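You operate a simulated robot arm through the tools that you are given. There is no shell and no other tool.

The job below is to be done with a simulated robot arm. You get a single attempt, and the scene is never put back.

Task
Wind copper wire on to the pink bobbin, out to the white line.
Fine: bobbin on the winder spindle, spindle catch on, turn the winder knob; catch off, bobbin back where it stood. Set down upright: pink bobbin. Where these are worked on the way, their far stop is far enough and under half their travel is too little: spindle catch.

It is judged by the outcome, as a careful person would: the job done as asked, and still so three seconds after it is handed in. It fails if anything else is knocked over, pushed out of place, dropped, spilled or broken.

Robot
A 6-joint arm with a two-finger gripper, fixed in place. Base frame: the origin is at the foot of the arm, x ahead of it, y to its left, z up; the work surface is at about z = 90. Readings come in cm, rad, newtons and seconds.
Its first joint turns from -2.897 to 2.897 rad. Payload 2.45 kg.
The tool frame sits at the grasp point between the pads (the TCP): z along the fingers, y along the line on which they close. The tips reach 2 cm beyond it. Largest opening 14 cm; the body of the gripper starts 16.8 cm behind the TCP.
Orientation is told as [roll, pitch, yaw] about the base's x, y, z axes, in that order, counted from this pose: with the fingers straight down and closing along the base's y, the tool's x points along the base's -x, its y along +y and its z along -z.

Tools
- The arm moves only by the tool apply_moves. Its argument "motion" is a list of rows, each a list of 7 numbers: the shift along the tool's x, y, z in units of 500 mm (1.0 is 500 mm), then the turn, a rotation vector about the tool's x, y, z in units of 120 degrees (1.0 is 120 degrees), then the opening in per cent of the stroke, from 0 (shut) to 100 (fully open). In form: [[x, y, z, rx, ry, rz, grip], ...]. A call has 1 to 20 rows; each row is the pose to reach, as a shift and turn from the pose commanded when the call began, along the tool's axes at that moment. A call with a number of a shift or a turn outside -1 to 1 is refused whole. Rows are played at 5 a second. More than 5 cm and 0.15 rad between two rows, or a gripper value outside its range, and nothing of the call is played. Where a pose cannot be reached the arm comes as near as it can. A force on the tool above 40 N (or 10 N above the force at the start of the call, whichever is more), or a blocked arm, ends the call early, and 0.2 s more pass. Each finger travels about 4.5 cm/s and halts on what it meets, pressing with about 37 N; the grip force reading is that of the motor and also rises with nothing between the fingers. The clock runs only during rows and for 0.2 s after the last one: add rows that repeat a pose to give the fingers time. The reply holds the time, the measured pose of the TCP, the force on the tool along the base axes, the opening and the grip force, in the units named above and with some noise, with the torque about the TCP (base axes, N m) and any sound that the robot's microphone picked up, and new pictures: "views" is both (left out), scene, wrist or none.
- Cameras (640 x 400 px; columns grow to the right, rows downward): "scene" is fixed at [5.38, -65.27, 151.8]; the picture's right is [0.67, -0.74, 0.00], its down [-0.27, -0.24, -0.93] and it looks along [0.70, 0.62, -0.36] (base axes); focal length 335 px, centre (320, 200). "wrist" rides on the gripper at [7.8, 1.1, -20.9] in the tool frame; the picture's right is [-0.14, 0.99, 0.00], its down [-0.92, -0.13, -0.37] and it looks along [-0.37, -0.05, 0.93] (tool axes); focal length 280 px, centre (320, 200). There is no depth. A picture from a camera that has moved, and an enlarged one, comes with that camera's place and axes in the base frame and with its lens. The place of the scene camera against the robot may be out by one fixed shift of up to 1.2 cm in any direction.
- enlarge(camera, box): a new picture of the part [left, top, right, bottom] of that camera's present view, enlarged. No time passes.
- finish_job(): hands the job in; it is judged then, once.

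Nothing tells you positions but the pictures and the camera data. Unless the task says otherwise, let go and move clear before handing in.

The tools are called after "Request:" as a command line: name --pt "numbers of a row" for each row, then --argument value for the rest, lists and objects as JSON in quotes. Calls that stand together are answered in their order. apply_moves: Moves the arm, as the interface text tells. Its arguments: {"type":"object","properties":{"motion":{"type":"array"},"views":{"type":"string","enum":["both","scene","wrist","none"]}},"required":["motion"]} The other tools are called the same way: enlarge (camera, box) takes an enlarged picture of a part of a camera's view; finish_job () hands the job in.

At the start:

```text
time_s: 0.0
ee_pos: [68.42, 29.11, 120.5]
ee_rot: [-0.002, 0.0, 0.0]
force: [1.4, -0.4, 0.0]
torque: [-0.01, -0.01, 0.03]
opening: 13.99
grasp_force: 0.1
```

scene: 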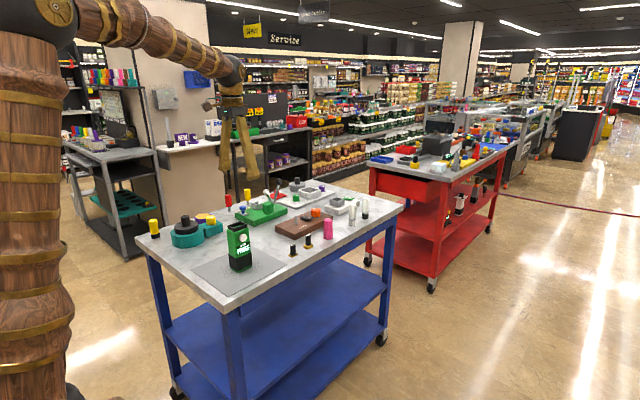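
wrist: 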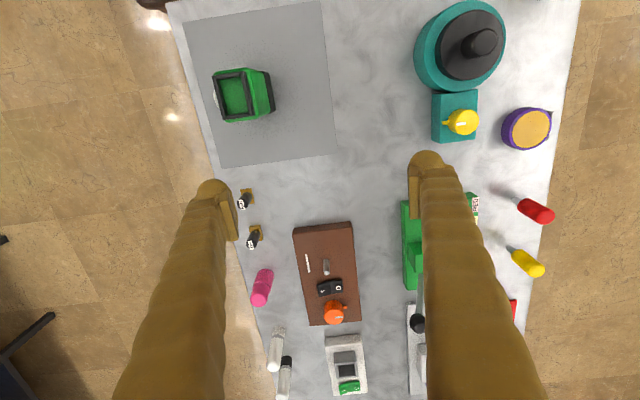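

I see a blue-framed bench with several items: a teal thing with a black disc, a green bin, a pink cylinder, a brown block, and more. I'll look closer before moving.

Request:
enlarge --camera "scene" --box '[130, 170, 290, 270]'

Request:
enlarge --camera "scene" --box '[250, 170, 410, 270]'

Request:
enlarge --camera "wrist" --box '[160, 150, 400, 300]'

Request:
enlarge --camera "wrist" --box '[230, 200, 550, 400]'

Request:
enlarge --camera "wrist" --box '[380, 0, 620, 150]'

```text
4.00 times, centred on (210, 220) of scene
camera zoom: at [5.38, -65.27, 151.8], right [0.67, -0.74, 0.0], down [-0.27, -0.24, -0.93], along [0.7, 0.62, -0.36], focal length 1339 px, centre (760, 120)
```

zoom: 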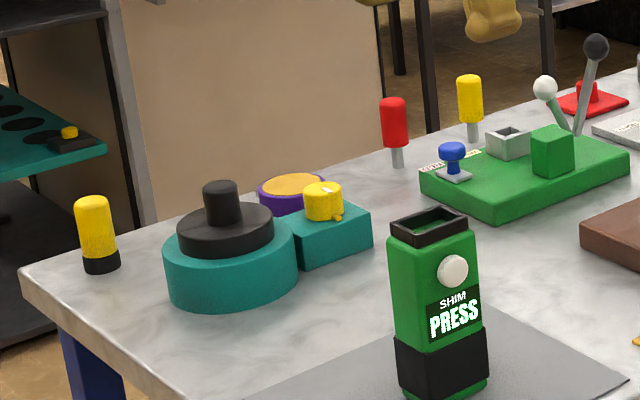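

```text
4.00 times, centred on (330, 220) of scene
camera zoom: at [5.38, -65.27, 151.8], right [0.67, -0.74, 0.0], down [-0.27, -0.24, -0.93], along [0.7, 0.62, -0.36], focal length 1339 px, centre (280, 120)
```

zoom: 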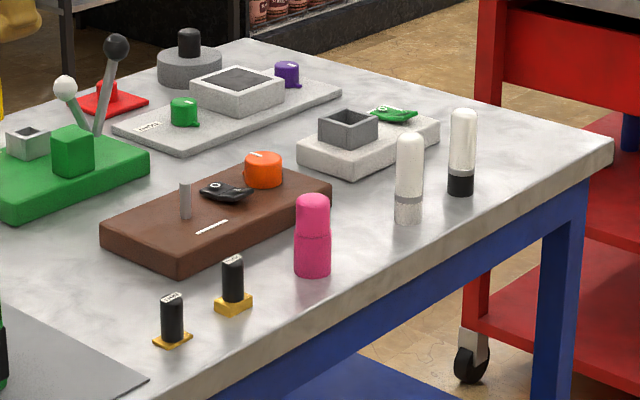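

```text
2.67 times, centred on (280, 225) of wrist
camera zoom: at [60.61, 30.2, 141.37], right [0.14, 0.99, 0.0], down [0.92, -0.13, 0.37], along [0.37, -0.05, -0.93], focal length 748 px, centre (427, 133)
```

zoom: 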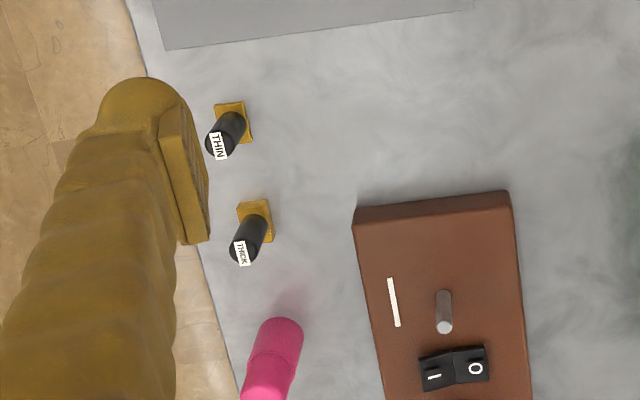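

```text
2.00 times, centred on (390, 300) of wrist
camera zoom: at [60.61, 30.2, 141.37], right [0.14, 0.99, 0.0], down [0.92, -0.13, 0.37], along [0.37, -0.05, -0.93], focal length 561 px, centre (180, 0)
```

zoom: 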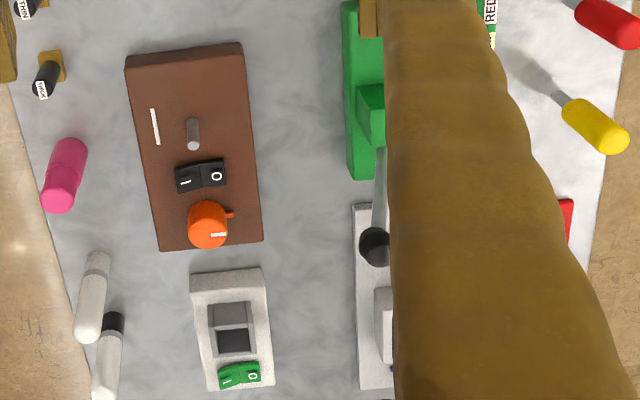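

```text
2.67 times, centred on (500, 75) of wrist
camera zoom: at [60.61, 30.2, 141.37], right [0.14, 0.99, 0.0], down [0.92, -0.13, 0.37], along [0.37, -0.05, -0.93], focal length 748 px, centre (-160, 533)
```

zoom: 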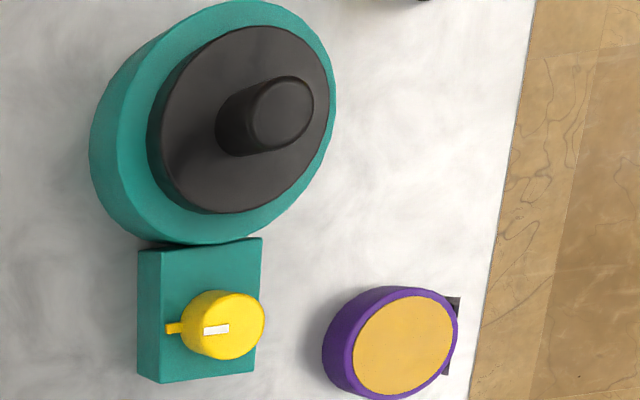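

The brown block looks like the winder: grey spindle, white line beside it, black I/O rocker (catch) and orange knob. I'll zoom in on it and the pink bobbin for detail.

Request:
enlarge --camera "scene" --box '[272, 202, 336, 242]'

Request:
enlarge --camera "wrist" --box '[280, 215, 376, 275]'

Request:
enlarge --camera "wrist" --box '[288, 270, 384, 330]'

Request:
enlarge --camera "wrist" --box '[224, 260, 304, 310]'

```text
10.00 times, centred on (304, 222) of scene
camera zoom: at [5.38, -65.27, 151.8], right [0.67, -0.74, 0.0], down [-0.27, -0.24, -0.93], along [0.7, 0.62, -0.36], focal length 3347 px, centre (480, -20)
```

zoom: 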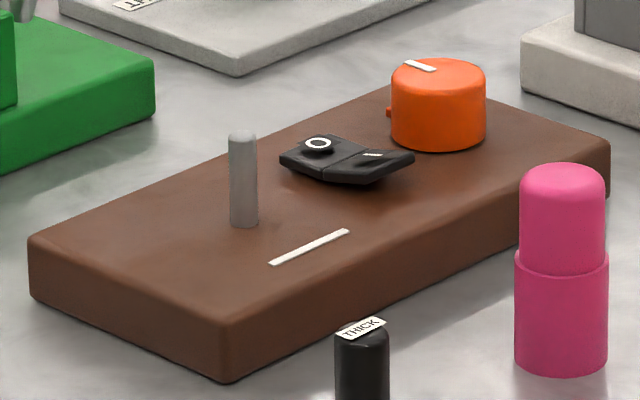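

```text
6.67 times, centred on (328, 245) of wrist
camera zoom: at [60.61, 30.2, 141.37], right [0.14, 0.99, 0.0], down [0.92, -0.13, 0.37], along [0.37, -0.05, -0.93], focal length 1869 px, centre (267, -100)
```

zoom: 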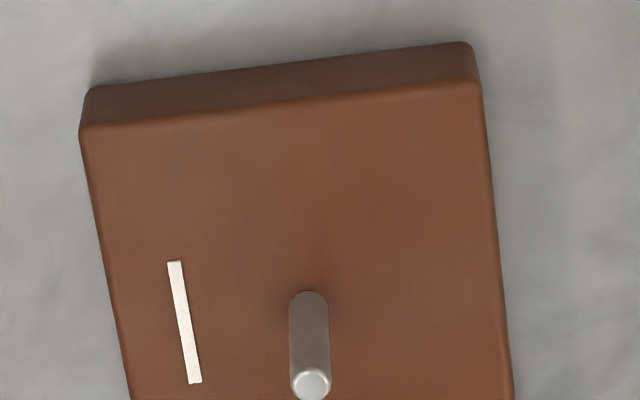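

```text
6.67 times, centred on (336, 300) of wrist
camera zoom: at [60.61, 30.2, 141.37], right [0.14, 0.99, 0.0], down [0.92, -0.13, 0.37], along [0.37, -0.05, -0.93], focal length 1869 px, centre (213, -467)
```

zoom: 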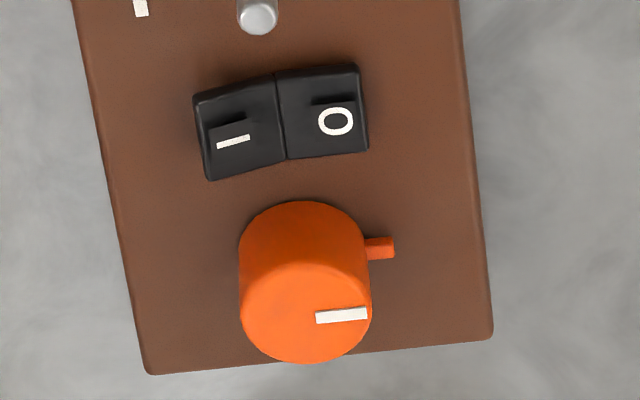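

```text
8.00 times, centred on (264, 285) of wrist
camera zoom: at [60.61, 30.2, 141.37], right [0.14, 0.99, 0.0], down [0.92, -0.13, 0.37], along [0.37, -0.05, -0.93], focal length 2243 px, centre (768, -480)
```

zoom: 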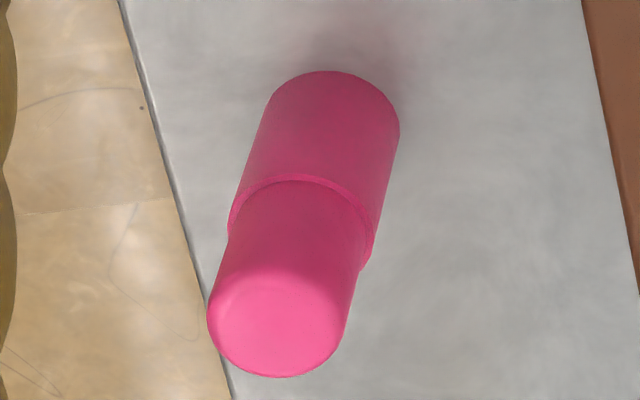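

The winder sits near x≈93–105, y≈26, with the pink bobbin near (97, 13). I'll move the gripper above that area, staying high, to get a closer look.

Request:
apply_moves --pt "-0.0553 -0.0303 0.015 0 0 0 100" --pt "-0.1107 -0.0607 0.03 0 0 0 100" --pt "-0.166 -0.091 0.045 0 0 0 100" --pt "-0.2213 -0.1213 0.06 0 0 0 100" --pt "-0.2767 -0.1517 0.075 0 0 0 100" --pt "-0.332 -0.182 0.09 0 0 0 100" --pt "-0.332 -0.182 0.09 0 0 0 100"

```text
time_s: 1.6
ee_pos: [84.95, 20.02, 115.99]
ee_rot: [0.001, 0.0, 0.001]
force: [-0.4, 0.3, 0.5]
torque: [0.0, 0.02, -0.01]
opening: 14.0
grasp_force: 0.0
camera wrist: at [77.19, 21.1, 136.84], right [0.14, 0.99, 0.0], down [0.92, -0.13, 0.37], along [0.37, -0.05, -0.93], focal length 280 px, centre (320, 200)
```

scene: 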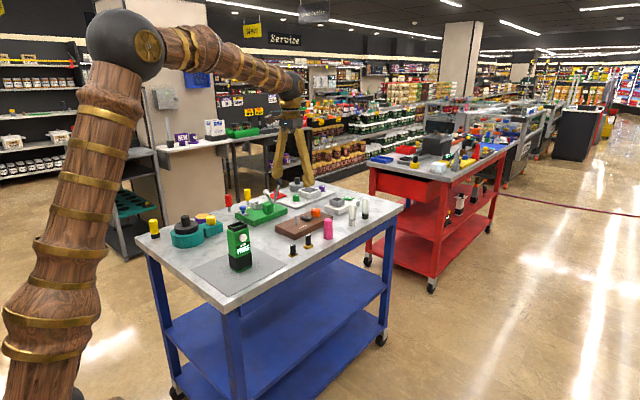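
wrist: 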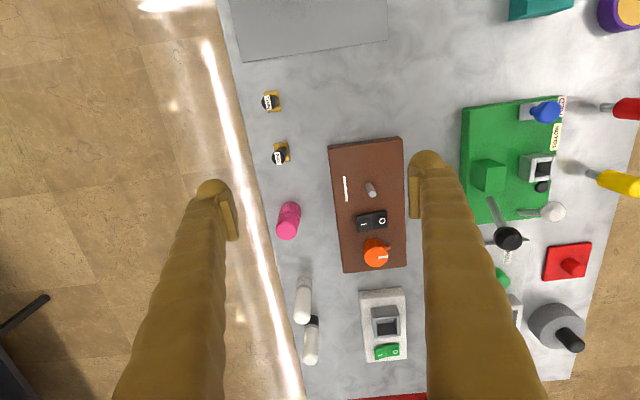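

Request:
enlarge --camera "wrist" --box '[320, 130, 416, 190]'

Request:
enlarge --camera "wrist" --box '[324, 175, 420, 235]'

Request:
enlarge --camera "wrist" --box '[324, 220, 420, 280]'

Request:
enlarge --camera "wrist" --box '[256, 190, 336, 240]'

Request:
enlarge --camera "wrist" --box '[240, 80, 400, 180]'

```text
6.67 times, centred on (368, 160) of wrist
camera zoom: at [77.19, 21.1, 136.84], right [0.14, 0.99, 0.0], down [0.92, -0.13, 0.37], along [0.37, -0.05, -0.93], focal length 1869 px, centre (0, 467)
```

zoom: 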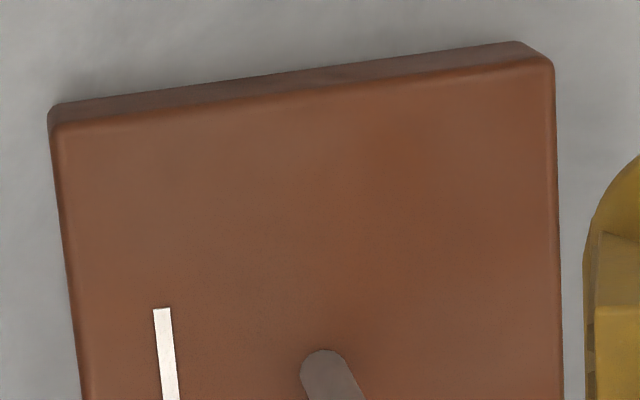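

```text
6.67 times, centred on (372, 205) of wrist
camera zoom: at [77.19, 21.1, 136.84], right [0.14, 0.99, 0.0], down [0.92, -0.13, 0.37], along [0.37, -0.05, -0.93], focal length 1869 px, centre (-27, 167)
```

zoom: 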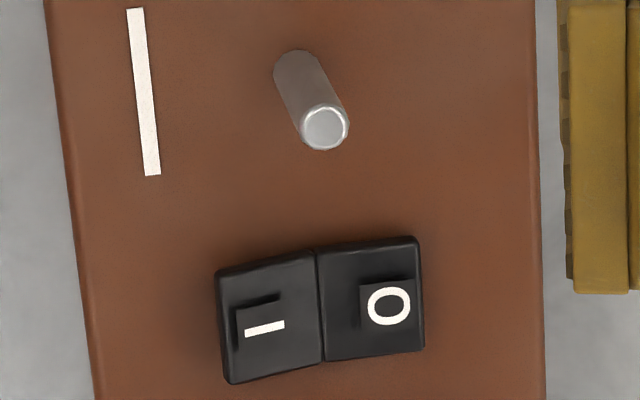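

```text
6.67 times, centred on (372, 250) of wrist
camera zoom: at [77.19, 21.1, 136.84], right [0.14, 0.99, 0.0], down [0.92, -0.13, 0.37], along [0.37, -0.05, -0.93], focal length 1869 px, centre (-27, -133)
```

zoom: 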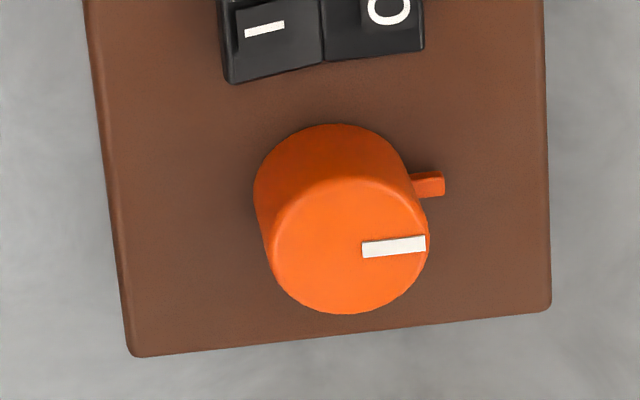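

```text
8.00 times, centred on (296, 215) of wrist
camera zoom: at [77.19, 21.1, 136.84], right [0.14, 0.99, 0.0], down [0.92, -0.13, 0.37], along [0.37, -0.05, -0.93], focal length 2243 px, centre (512, 80)
```

zoom: 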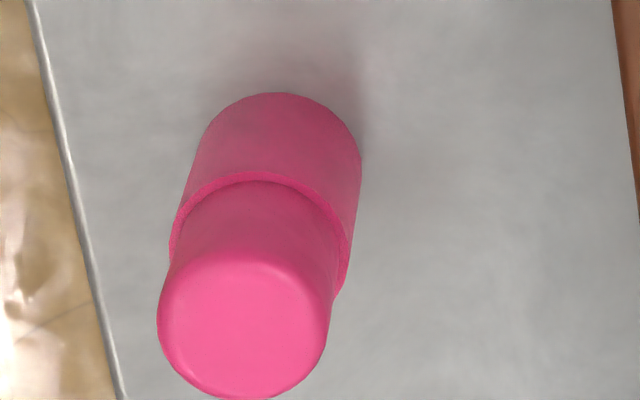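

```text
4.00 times, centred on (320, 130) of wrist
camera zoom: at [77.19, 21.1, 136.84], right [0.14, 0.99, 0.0], down [0.92, -0.13, 0.37], along [0.37, -0.05, -0.93], focal length 1122 px, centre (320, 480)
```

zoom: 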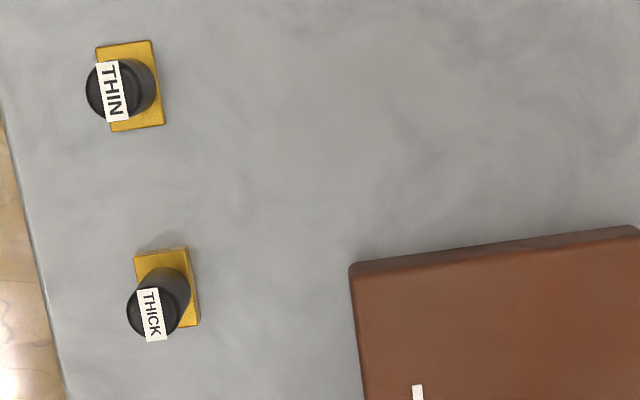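

The deck sits at z≈92.7 and lines up with the base axes. I put the spindle at (93.45, 27.0), the rocker at (99.6, 27), the knob at (105.7, 27) and the bobbin at (97.4, 12.9). Next I move above the bobbin, which also tests the reach.

Request:
apply_moves --pt "-0.05 -0.0284 0.036 0 0 0 65" --pt "-0.1 -0.0568 0.072 0 0 0 65" --pt "-0.15 -0.0852 0.108 0 0 0 65" --pt "-0.2 -0.1136 0.144 0 0 0 65" --pt "-0.249 -0.142 0.18 0 0 0 65" --pt "-0.249 -0.142 0.18 0 0 0 65" --pt "-0.249 -0.142 0.18 0 0 0 65"

```text
time_s: 3.2
ee_pos: [97.43, 12.85, 106.83]
ee_rot: [-0.001, -0.002, -0.001]
force: [0.6, 0.4, 0.2]
torque: [-0.03, 0.0, 0.02]
opening: 9.1
grasp_force: 0.2
camera wrist: at [89.59, 13.97, 127.76], right [0.14, 0.99, 0.0], down [0.92, -0.13, 0.37], along [0.37, -0.05, -0.93], focal length 280 px, centre (320, 200)
```

scene: 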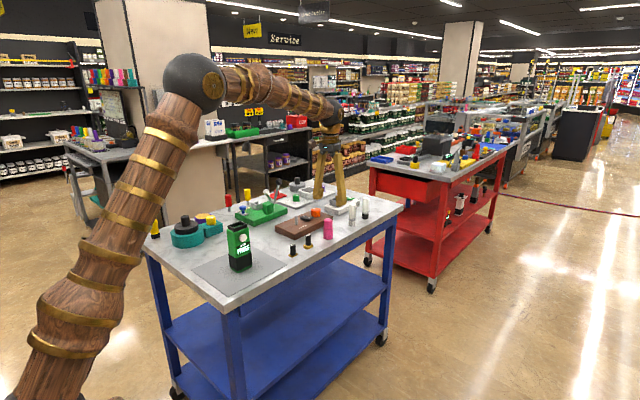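
wrist: 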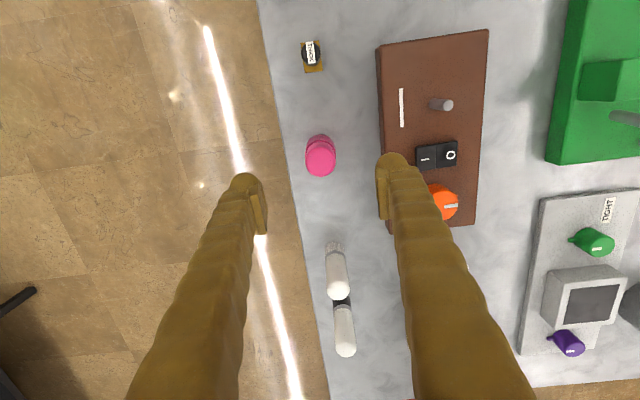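

The arm reached this point without trouble. I'll zoom in on the bobbin from here to refine its position.

Request:
enlarge --camera "wrist" --box '[280, 125, 360, 175]'

Request:
enlarge --camera "wrist" --box '[390, 70, 486, 130]'

Request:
enlarge --camera "wrist" --box '[396, 130, 492, 190]'

```text
8.00 times, centred on (320, 150) of wrist
camera zoom: at [89.59, 13.97, 127.76], right [0.14, 0.99, 0.0], down [0.92, -0.13, 0.37], along [0.37, -0.05, -0.93], focal length 2243 px, centre (320, 600)
```

zoom: 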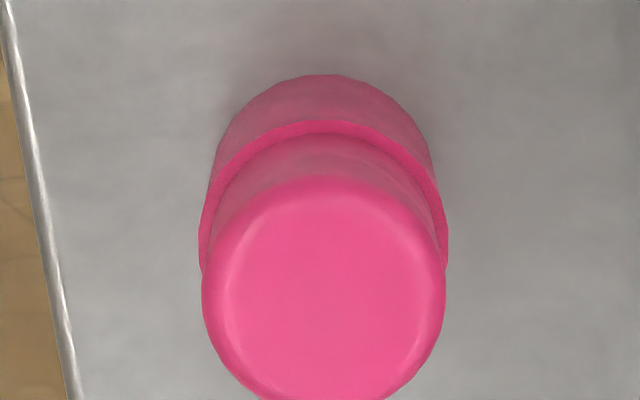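

```text
6.67 times, centred on (438, 100) of wrist
camera zoom: at [89.59, 13.97, 127.76], right [0.14, 0.99, 0.0], down [0.92, -0.13, 0.37], along [0.37, -0.05, -0.93], focal length 1869 px, centre (-467, 867)
```

zoom: 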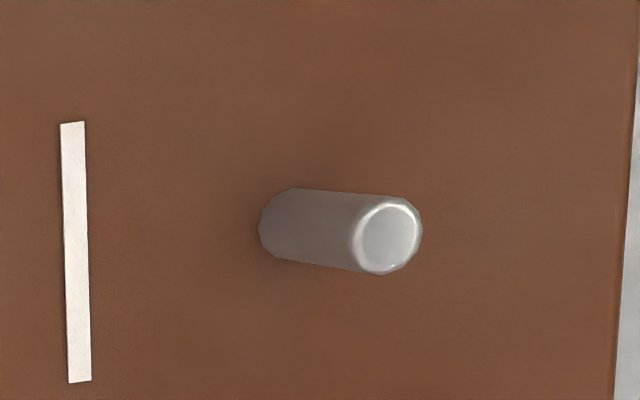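

```text
6.67 times, centred on (444, 160) of wrist
camera zoom: at [89.59, 13.97, 127.76], right [0.14, 0.99, 0.0], down [0.92, -0.13, 0.37], along [0.37, -0.05, -0.93], focal length 1869 px, centre (-507, 467)
```

zoom: 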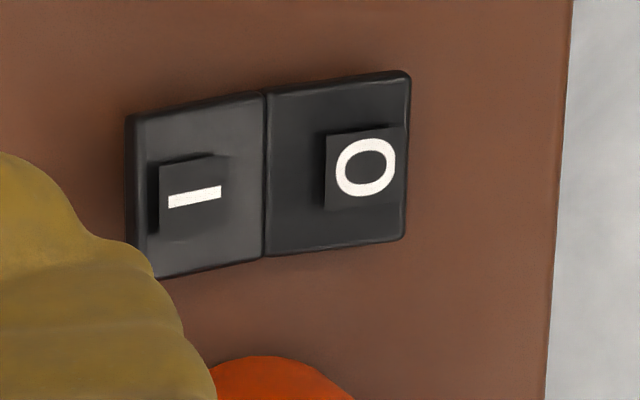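

The second view agrees: bobbin axis at about (97.2, 12.9), radius 1.7 on the upper half, step at z≈94.4 and top at z≈97.3. I'll descend with the fingers straddling the upper half.

Request:
apply_moves --pt "0.002 0.001 0.07 0 0 0 60" --pt "0.005 0.001 0.14 0 0 0 60" --pt "0.005 0.001 0.19 0 0 0 60" --pt "0.005 0.001 0.206 0 0 0 60" --pt "0.005 0.001 0.206 0 0 0 60"

```text
time_s: 4.4
ee_pos: [97.2, 13.07, 96.69]
ee_rot: [0.0, 0.001, -0.001]
force: [-0.6, -0.1, -0.2]
torque: [0.01, -0.01, 0.03]
opening: 8.41
grasp_force: 0.0
camera wrist: at [89.43, 14.07, 117.56], right [0.14, 0.99, 0.0], down [0.92, -0.13, 0.37], along [0.37, -0.05, -0.93], focal length 280 px, centre (320, 200)
```

scene: 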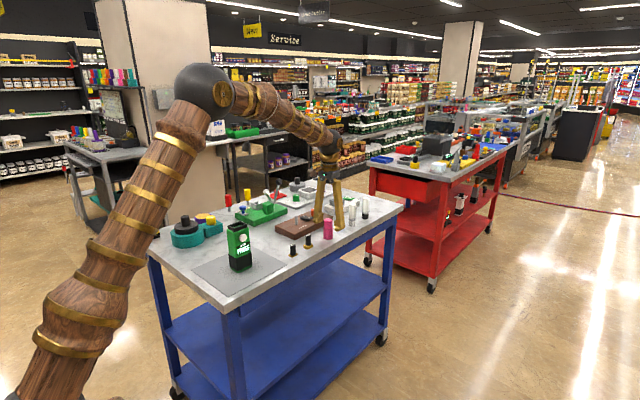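
wrist: 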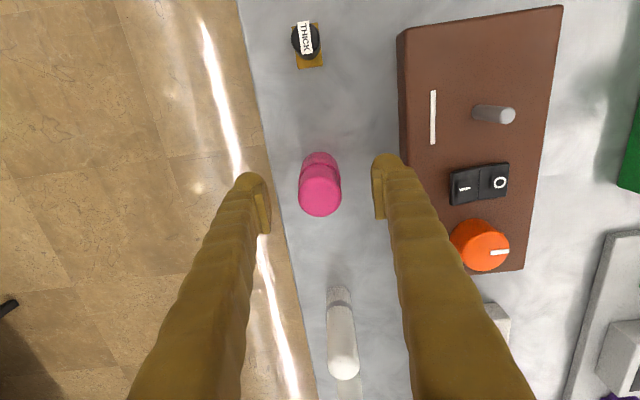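

Request:
enlarge --camera "scene" --box '[290, 205, 354, 245]'

Request:
enlarge --camera "wrist" --box '[240, 130, 400, 230]'

```text
10.00 times, centred on (322, 225) of scene
camera zoom: at [5.38, -65.27, 151.8], right [0.67, -0.74, 0.0], down [-0.27, -0.24, -0.93], along [0.7, 0.62, -0.36], focal length 3347 px, centre (300, -50)
```

zoom: 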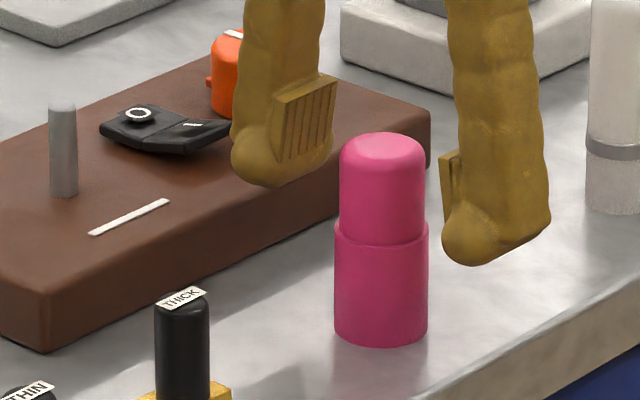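

```text
4.00 times, centred on (320, 180) of wrist
camera zoom: at [89.43, 14.07, 117.56], right [0.14, 0.99, 0.0], down [0.92, -0.13, 0.37], along [0.37, -0.05, -0.93], focal length 1122 px, centre (320, 280)
```

zoom: 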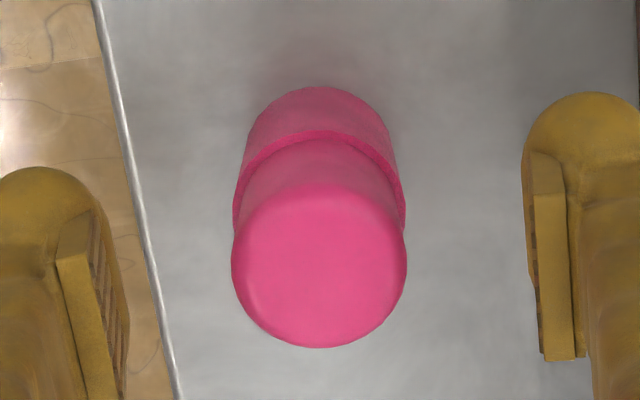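

The fingers straddle the narrow upper half cleanly. I'll raise 0.2 cm so the tips stay above the step, then close.

Request:
apply_moves --pt "0 -0.003 -0.004 0 0 0 45" --pt "0 -0.003 -0.004 0 0 0 30" --pt "0 -0.003 -0.004 0 0 0 15" --pt "0 -0.003 -0.004 0 0 0 10" --pt "0 -0.003 -0.004 0 0 0 10" --pt "0 -0.003 -0.004 0 0 0 10"

```text
time_s: 5.8
ee_pos: [97.12, 12.84, 96.97]
ee_rot: [0.002, 0.0, 0.001]
force: [0.0, -0.2, 0.0]
torque: [0.02, -0.03, 0.01]
opening: 3.14
grasp_force: 36.9
camera wrist: at [89.43, 13.91, 117.75], right [0.14, 0.99, 0.0], down [0.92, -0.13, 0.37], along [0.37, -0.05, -0.93], focal length 280 px, centre (320, 200)
```

scene: 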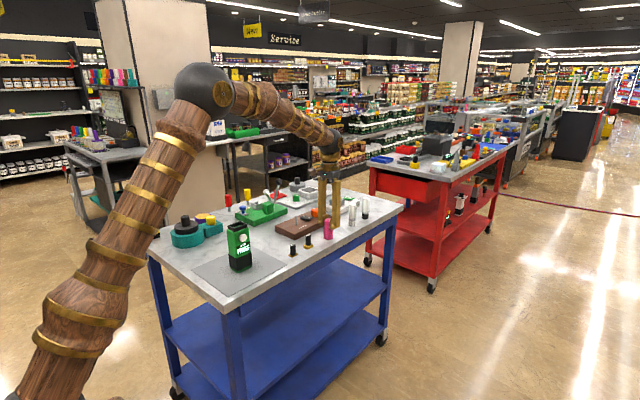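
wrist: 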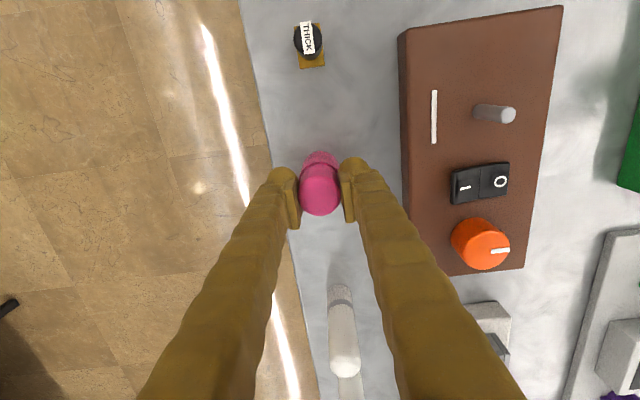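

The bobbin is gripped. I'll lift it 9 cm straight up and check.

Request:
apply_moves --pt "0 0 -0.04 0 0 0 10" --pt "0 0 -0.1 0 0 0 10" --pt "0 0 -0.16 0 0 0 10" --pt "0 0 -0.18 0 0 0 10" --pt "0 0 -0.18 0 0 0 10"

Request:
enlarge --camera "wrist" --box '[240, 130, 400, 230]'

Request:
enlarge --camera "scene" --box '[290, 195, 354, 235]'

```text
time_s: 7.0
ee_pos: [97.17, 12.87, 105.91]
ee_rot: [0.001, 0.002, -0.001]
force: [-1.0, -0.3, -0.1]
torque: [0.0, 0.02, 0.0]
opening: 3.15
grasp_force: 37.2
camera wrist: at [89.35, 13.94, 126.78], right [0.14, 0.99, 0.0], down [0.92, -0.13, 0.37], along [0.36, -0.05, -0.93], focal length 280 px, centre (320, 200)
```

scene: 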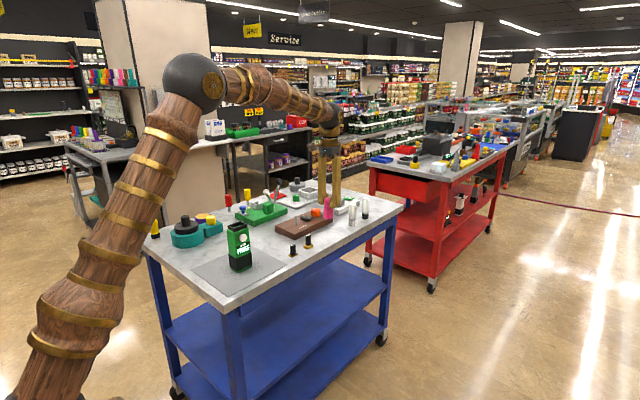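
wrist: 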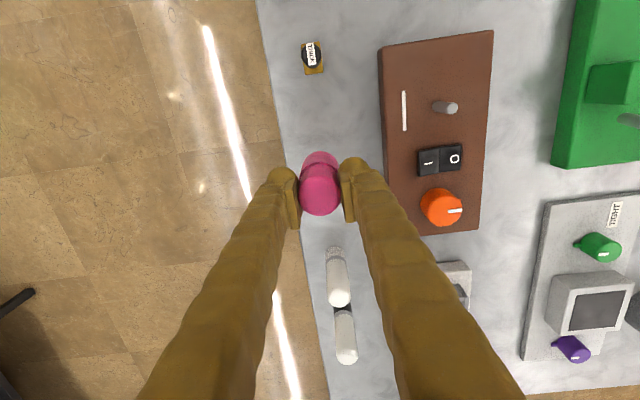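

```text
4.00 times, centred on (320, 180) of wrist
camera zoom: at [89.35, 13.94, 126.78], right [0.14, 0.99, 0.0], down [0.92, -0.13, 0.37], along [0.36, -0.05, -0.93], focal length 1122 px, centre (320, 280)
```

zoom: 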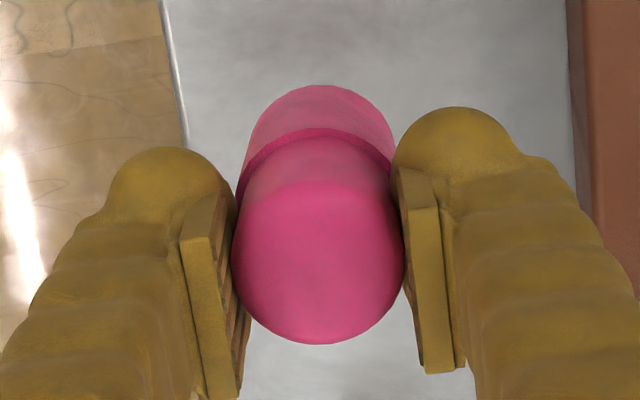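

```text
10.00 times, centred on (322, 215) of scene
camera zoom: at [5.38, -65.27, 151.8], right [0.67, -0.74, 0.0], down [-0.27, -0.24, -0.93], along [0.7, 0.62, -0.36], focal length 3347 px, centre (300, 50)
```

zoom: 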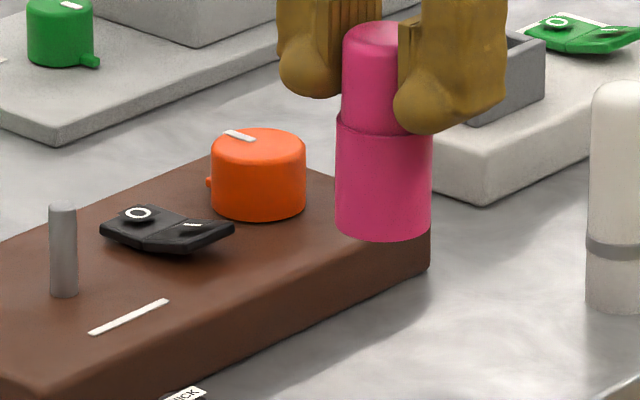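

It's held upright. I'll carry it over the spindle by the measured offset of (-3.93, +14.1) cm and hover there.

Request:
apply_moves --pt "0.0157 0.0564 0 0 0 0 10" --pt "0.0314 0.1128 0 0 0 0 10" --pt "0.0472 0.1692 0 0 0 0 10" --pt "0.0629 0.2256 0 0 0 0 10" --pt "0.0786 0.282 0 0 0 0 10" --pt "0.0786 0.282 0 0 0 0 10"

Request:
enlarge --camera "scene" --box '[270, 190, 334, 230]'

Request:
enlarge --camera "wrist" --box '[240, 130, 400, 230]'

```text
time_s: 8.4
ee_pos: [93.29, 26.97, 105.93]
ee_rot: [0.001, 0.0, 0.001]
force: [0.7, 0.7, -0.1]
torque: [0.0, -0.03, -0.02]
opening: 3.13
grasp_force: 36.9
camera wrist: at [85.48, 28.05, 126.79], right [0.14, 0.99, 0.0], down [0.92, -0.13, 0.37], along [0.37, -0.05, -0.93], focal length 280 px, centre (320, 200)
```

scene: 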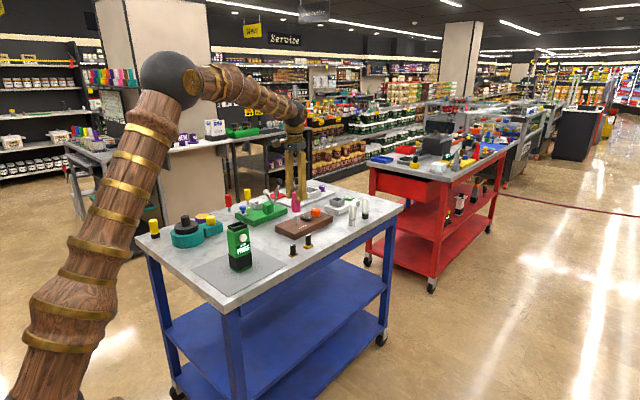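
wrist: 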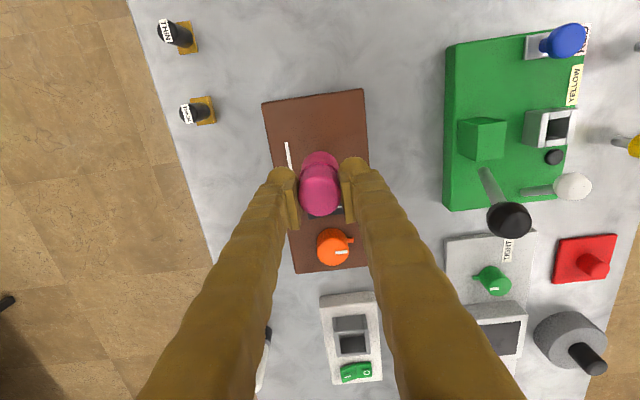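

```text
10.00 times, centred on (302, 210) of scene
camera zoom: at [5.38, -65.27, 151.8], right [0.67, -0.74, 0.0], down [-0.27, -0.24, -0.93], along [0.7, 0.62, -0.36], focal length 3347 px, centre (500, 100)
```

zoom: 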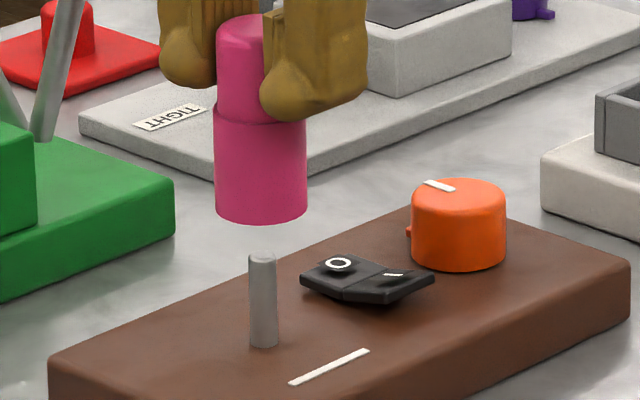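

```text
4.00 times, centred on (320, 180) of wrist
camera zoom: at [85.48, 28.05, 126.79], right [0.14, 0.99, 0.0], down [0.92, -0.13, 0.37], along [0.37, -0.05, -0.93], focal length 1122 px, centre (320, 280)
```

zoom: 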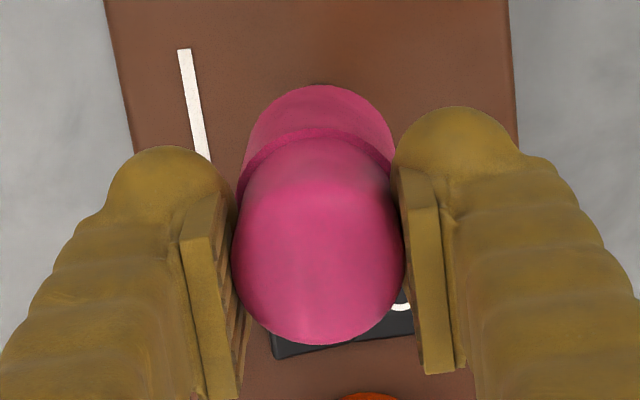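

The scene view shows the bobbin axis within about 0.1 cm of the spindle. I'll lower it gently in small steps and watch the force.

Request:
apply_moves --pt "0 0 0.02 0 0 0 10" --pt "0 0 0.04 0 0 0 10" --pt "0 0 0.05 0 0 0 10" --pt "0 0 0.056 0 0 0 10" --pt "0 0 0.06 0 0 0 10" --pt "0 0 0.06 0 0 0 10"

Request:
enlarge --camera "scene" --box '[270, 195, 334, 235]'

```text
time_s: 9.8
ee_pos: [93.3, 26.92, 102.95]
ee_rot: [0.0, -0.001, -0.001]
force: [-0.6, -0.4, -0.7]
torque: [0.02, -0.03, 0.0]
opening: 3.13
grasp_force: 37.1
camera wrist: at [85.49, 28.03, 123.76], right [0.14, 0.99, 0.0], down [0.92, -0.13, 0.37], along [0.37, -0.05, -0.93], focal length 280 px, centre (320, 200)
```

scene: 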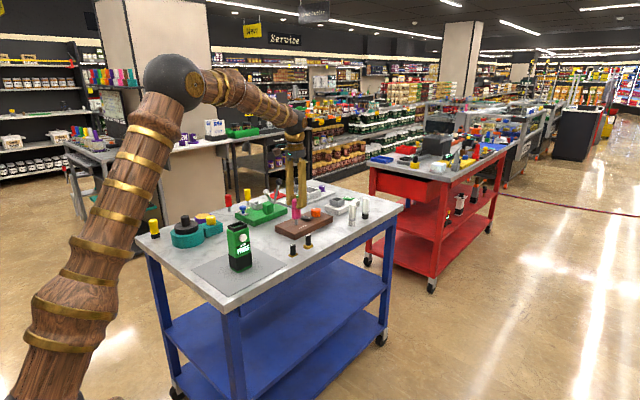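
wrist: 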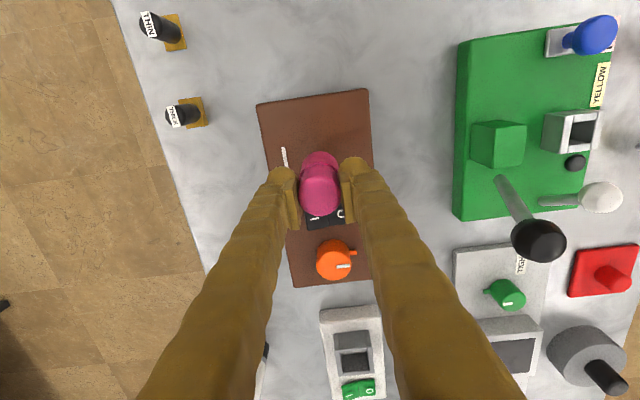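

```text
10.00 times, centred on (302, 215) of scene
camera zoom: at [5.38, -65.27, 151.8], right [0.67, -0.74, 0.0], down [-0.27, -0.24, -0.93], along [0.7, 0.62, -0.36], focal length 3347 px, centre (500, 50)
```

zoom: 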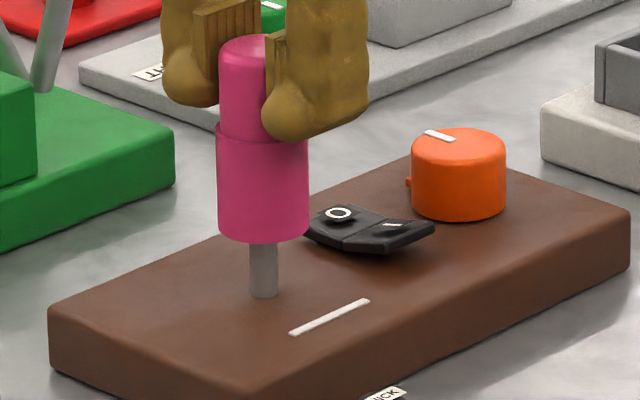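

No contact force, and the bobbin already seems to be over the spindle tip. I'll continue down.

Request:
apply_moves --pt "0 0 0.012 0 0 0 10" --pt "0 0 0.024 0 0 0 10" --pt "0 0 0.036 0 0 0 10" --pt "0 0 0.046 0 0 0 10" --pt "0 0 0.052 0 0 0 10" --pt "0 0 0.052 0 0 0 10" --views "scene"

Request:
enlarge --camera "scene" --box '[270, 195, 334, 235]'

```text
time_s: 11.2
ee_pos: [93.33, 26.89, 100.26]
ee_rot: [0.0, 0.001, 0.0]
force: [-0.4, 0.6, -0.5]
torque: [-0.01, -0.01, -0.02]
opening: 3.1
grasp_force: 37.8
```

scene: 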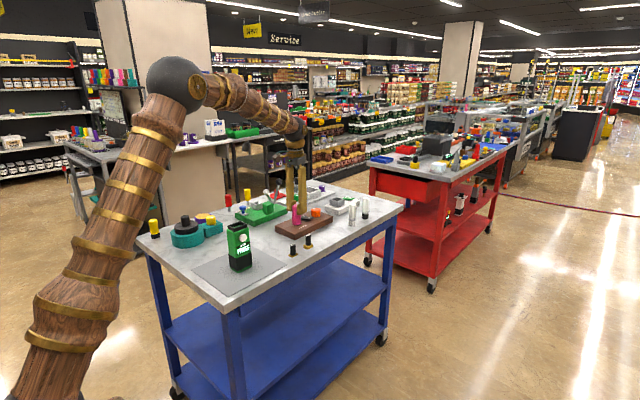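

```text
10.00 times, centred on (302, 215) of scene
camera zoom: at [5.38, -65.27, 151.8], right [0.67, -0.74, 0.0], down [-0.27, -0.24, -0.93], along [0.7, 0.62, -0.36], focal length 3347 px, centre (500, 50)
```

zoom: 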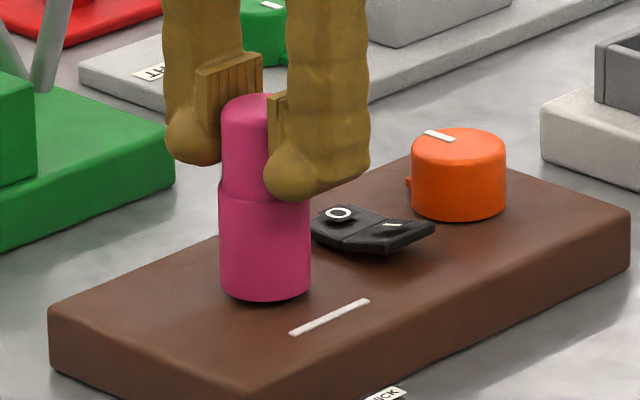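

Almost seated, about 0.4 cm to go. I'll make the final small steps.

Request:
apply_moves --pt "0 0 0.003 0 0 0 10" --pt "0 0 0.006 0 0 0 10" --pt "0 0 0.006 0 0 0 10" --views "none"

Request:
enlarge --camera "scene" --box '[270, 195, 334, 235]'

```text
time_s: 12.0
ee_pos: [93.28, 26.94, 99.91]
ee_rot: [0.0, 0.0, 0.001]
force: [1.0, 0.3, -0.2]
torque: [-0.02, -0.01, 0.01]
opening: 3.12
grasp_force: 36.8
```

```text
10.00 times, centred on (302, 215) of scene
camera zoom: at [5.38, -65.27, 151.8], right [0.67, -0.74, 0.0], down [-0.27, -0.24, -0.93], along [0.7, 0.62, -0.36], focal length 3347 px, centre (500, 50)
```

zoom: 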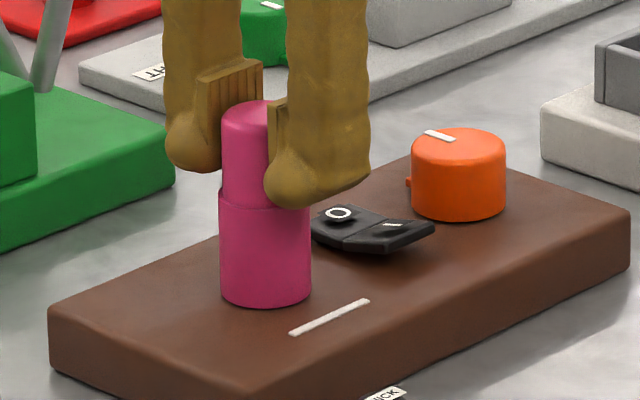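

Request:
apply_moves --pt "0 0 0.002 0 0 0 10" --pt "0 0 0.004 0 0 0 10" --pt "0 0 0.004 0 0 0 10" --views "none"

Request:
enlarge --camera "scene" --box '[270, 195, 334, 235]'

```text
time_s: 12.8
ee_pos: [93.26, 27.06, 99.82]
ee_rot: [0.003, -0.002, -0.001]
force: [-0.6, 1.2, 9.5]
torque: [-0.05, 0.07, 0.0]
opening: 3.13
grasp_force: 37.3
```

```text
10.00 times, centred on (302, 215) of scene
camera zoom: at [5.38, -65.27, 151.8], right [0.67, -0.74, 0.0], down [-0.27, -0.24, -0.93], along [0.7, 0.62, -0.36], focal length 3347 px, centre (500, 50)
```

zoom: 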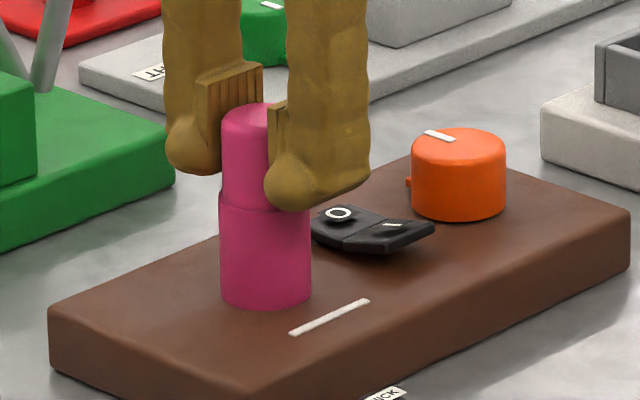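

It's seated: 9.5 N of contact, with the bobbin base on the deck. I'll release it and rise straight up.

Request:
apply_moves --pt "0 0 -0.002 0 0 0 20" --pt "0 0 -0.002 0 0 0 35" --pt "0 0 -0.002 0 0 0 50" --pt "0 0 -0.002 0 0 0 50" --pt "0 0 -0.04 0 0 0 50" --pt "0 0 -0.12 0 0 0 50" --pt "0 0 -0.2 0 0 0 50" --pt "0 0 -0.24 0 0 0 50" --pt "0 0 -0.24 0 0 0 50"

Request:
enlarge --camera "scene" --box '[270, 195, 334, 235]'

Request:
enlarge --camera "wrist" --box '[224, 100, 384, 200]'

```text
time_s: 14.8
ee_pos: [93.15, 26.99, 111.76]
ee_rot: [0.0, 0.001, 0.0]
force: [-0.2, 0.6, 0.0]
torque: [-0.04, 0.03, 0.01]
opening: 7.0
grasp_force: 0.0
camera wrist: at [85.46, 28.01, 132.66], right [0.14, 0.99, 0.0], down [0.92, -0.13, 0.37], along [0.36, -0.05, -0.93], focal length 280 px, centre (320, 200)
```

scene: 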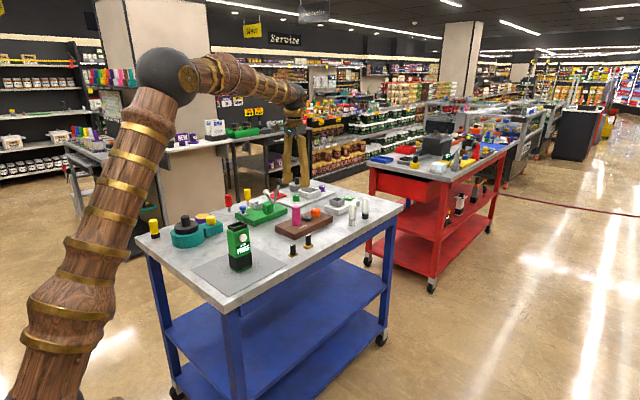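
wrist: 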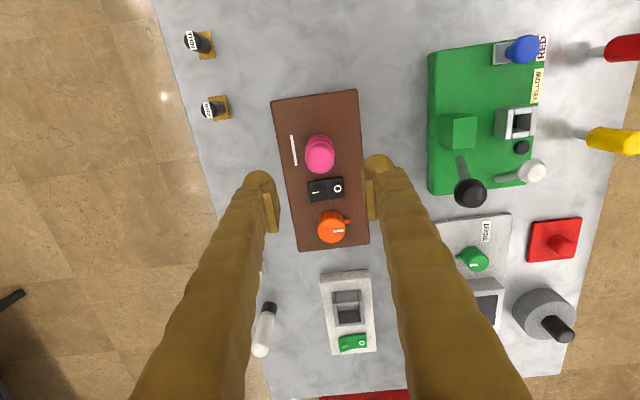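

```text
10.00 times, centred on (302, 215) of scene
camera zoom: at [5.38, -65.27, 151.8], right [0.67, -0.74, 0.0], down [-0.27, -0.24, -0.93], along [0.7, 0.62, -0.36], focal length 3347 px, centre (500, 50)
```

zoom: 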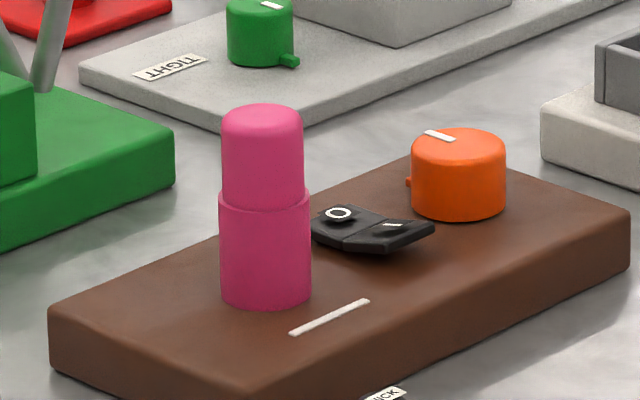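

```text
4.00 times, centred on (304, 150) of wrist
camera zoom: at [85.46, 28.01, 132.66], right [0.14, 0.99, 0.0], down [0.92, -0.13, 0.37], along [0.36, -0.05, -0.93], focal length 1122 px, centre (384, 400)
```

zoom: 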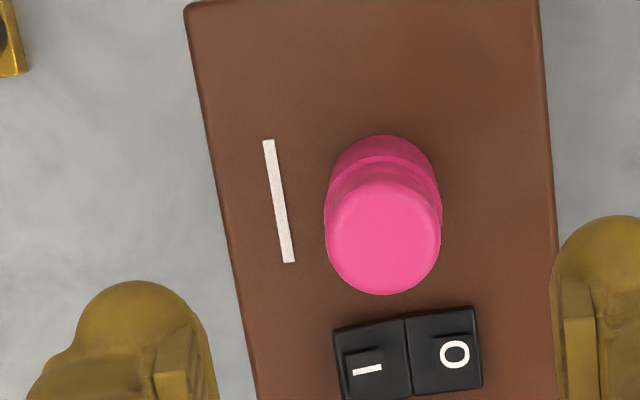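

The bobbin is standing on the spindle. Next is the catch: I'll close the gripper and move above the raised I wing of the rocker.

Request:
apply_moves --pt "-0.032 -0.008 0.0 0 0 0 30" --pt "-0.09 -0.02 0.0 0 0 0 10" --pt "-0.13 -0.032 0.04 0 0 0 0" --pt "-0.13 -0.032 0.1 0 0 0 0" --pt "-0.13 -0.032 0.14 0 0 0 0" --pt "-0.13 -0.032 0.16 0 0 0 0" --pt "-0.13 -0.032 0.16 0 0 0 0"

Request:
enlarge --camera "wrist" --box '[224, 100, 384, 200]'

Request:
enlarge --camera "scene" --box '[280, 190, 344, 230]'

```text
time_s: 16.4
ee_pos: [99.76, 25.37, 103.68]
ee_rot: [0.001, 0.0, 0.0]
force: [-1.2, 0.5, -0.4]
torque: [-0.01, 0.03, 0.02]
opening: 0.0
grasp_force: 29.3
camera wrist: at [92.02, 26.43, 124.64], right [0.14, 0.99, 0.0], down [0.92, -0.13, 0.37], along [0.36, -0.05, -0.93], focal length 280 px, centre (320, 200)
```

scene: 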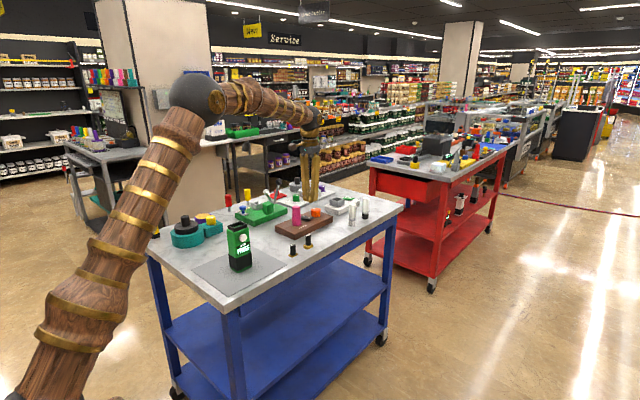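
wrist: 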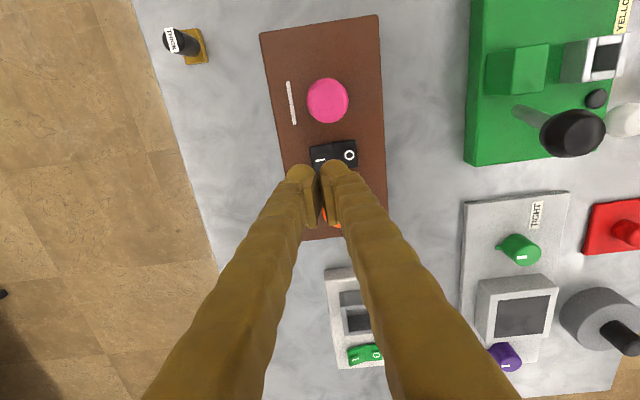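

```text
4.00 times, centred on (304, 150) of wrist
camera zoom: at [92.02, 26.43, 124.64], right [0.14, 0.99, 0.0], down [0.92, -0.13, 0.37], along [0.36, -0.05, -0.93], focal length 1122 px, centre (384, 400)
```

zoom: 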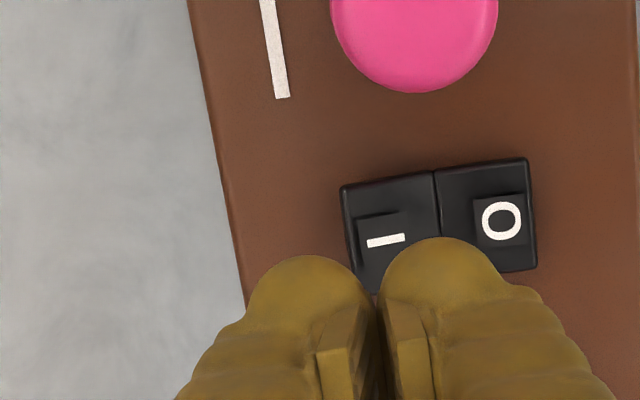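

```text
10.00 times, centred on (312, 210) of scene
camera zoom: at [5.38, -65.27, 151.8], right [0.67, -0.74, 0.0], down [-0.27, -0.24, -0.93], along [0.7, 0.62, -0.36], focal length 3347 px, centre (400, 100)
```

zoom: 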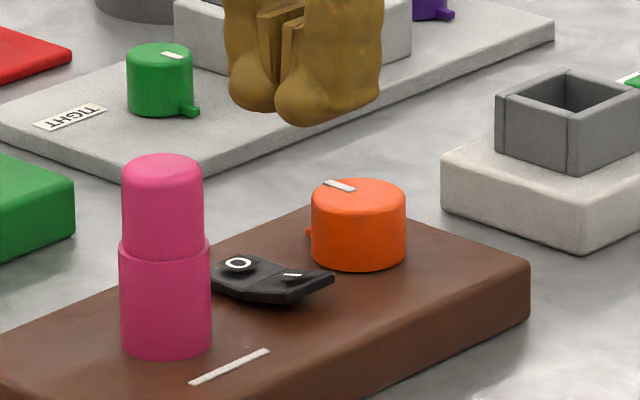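

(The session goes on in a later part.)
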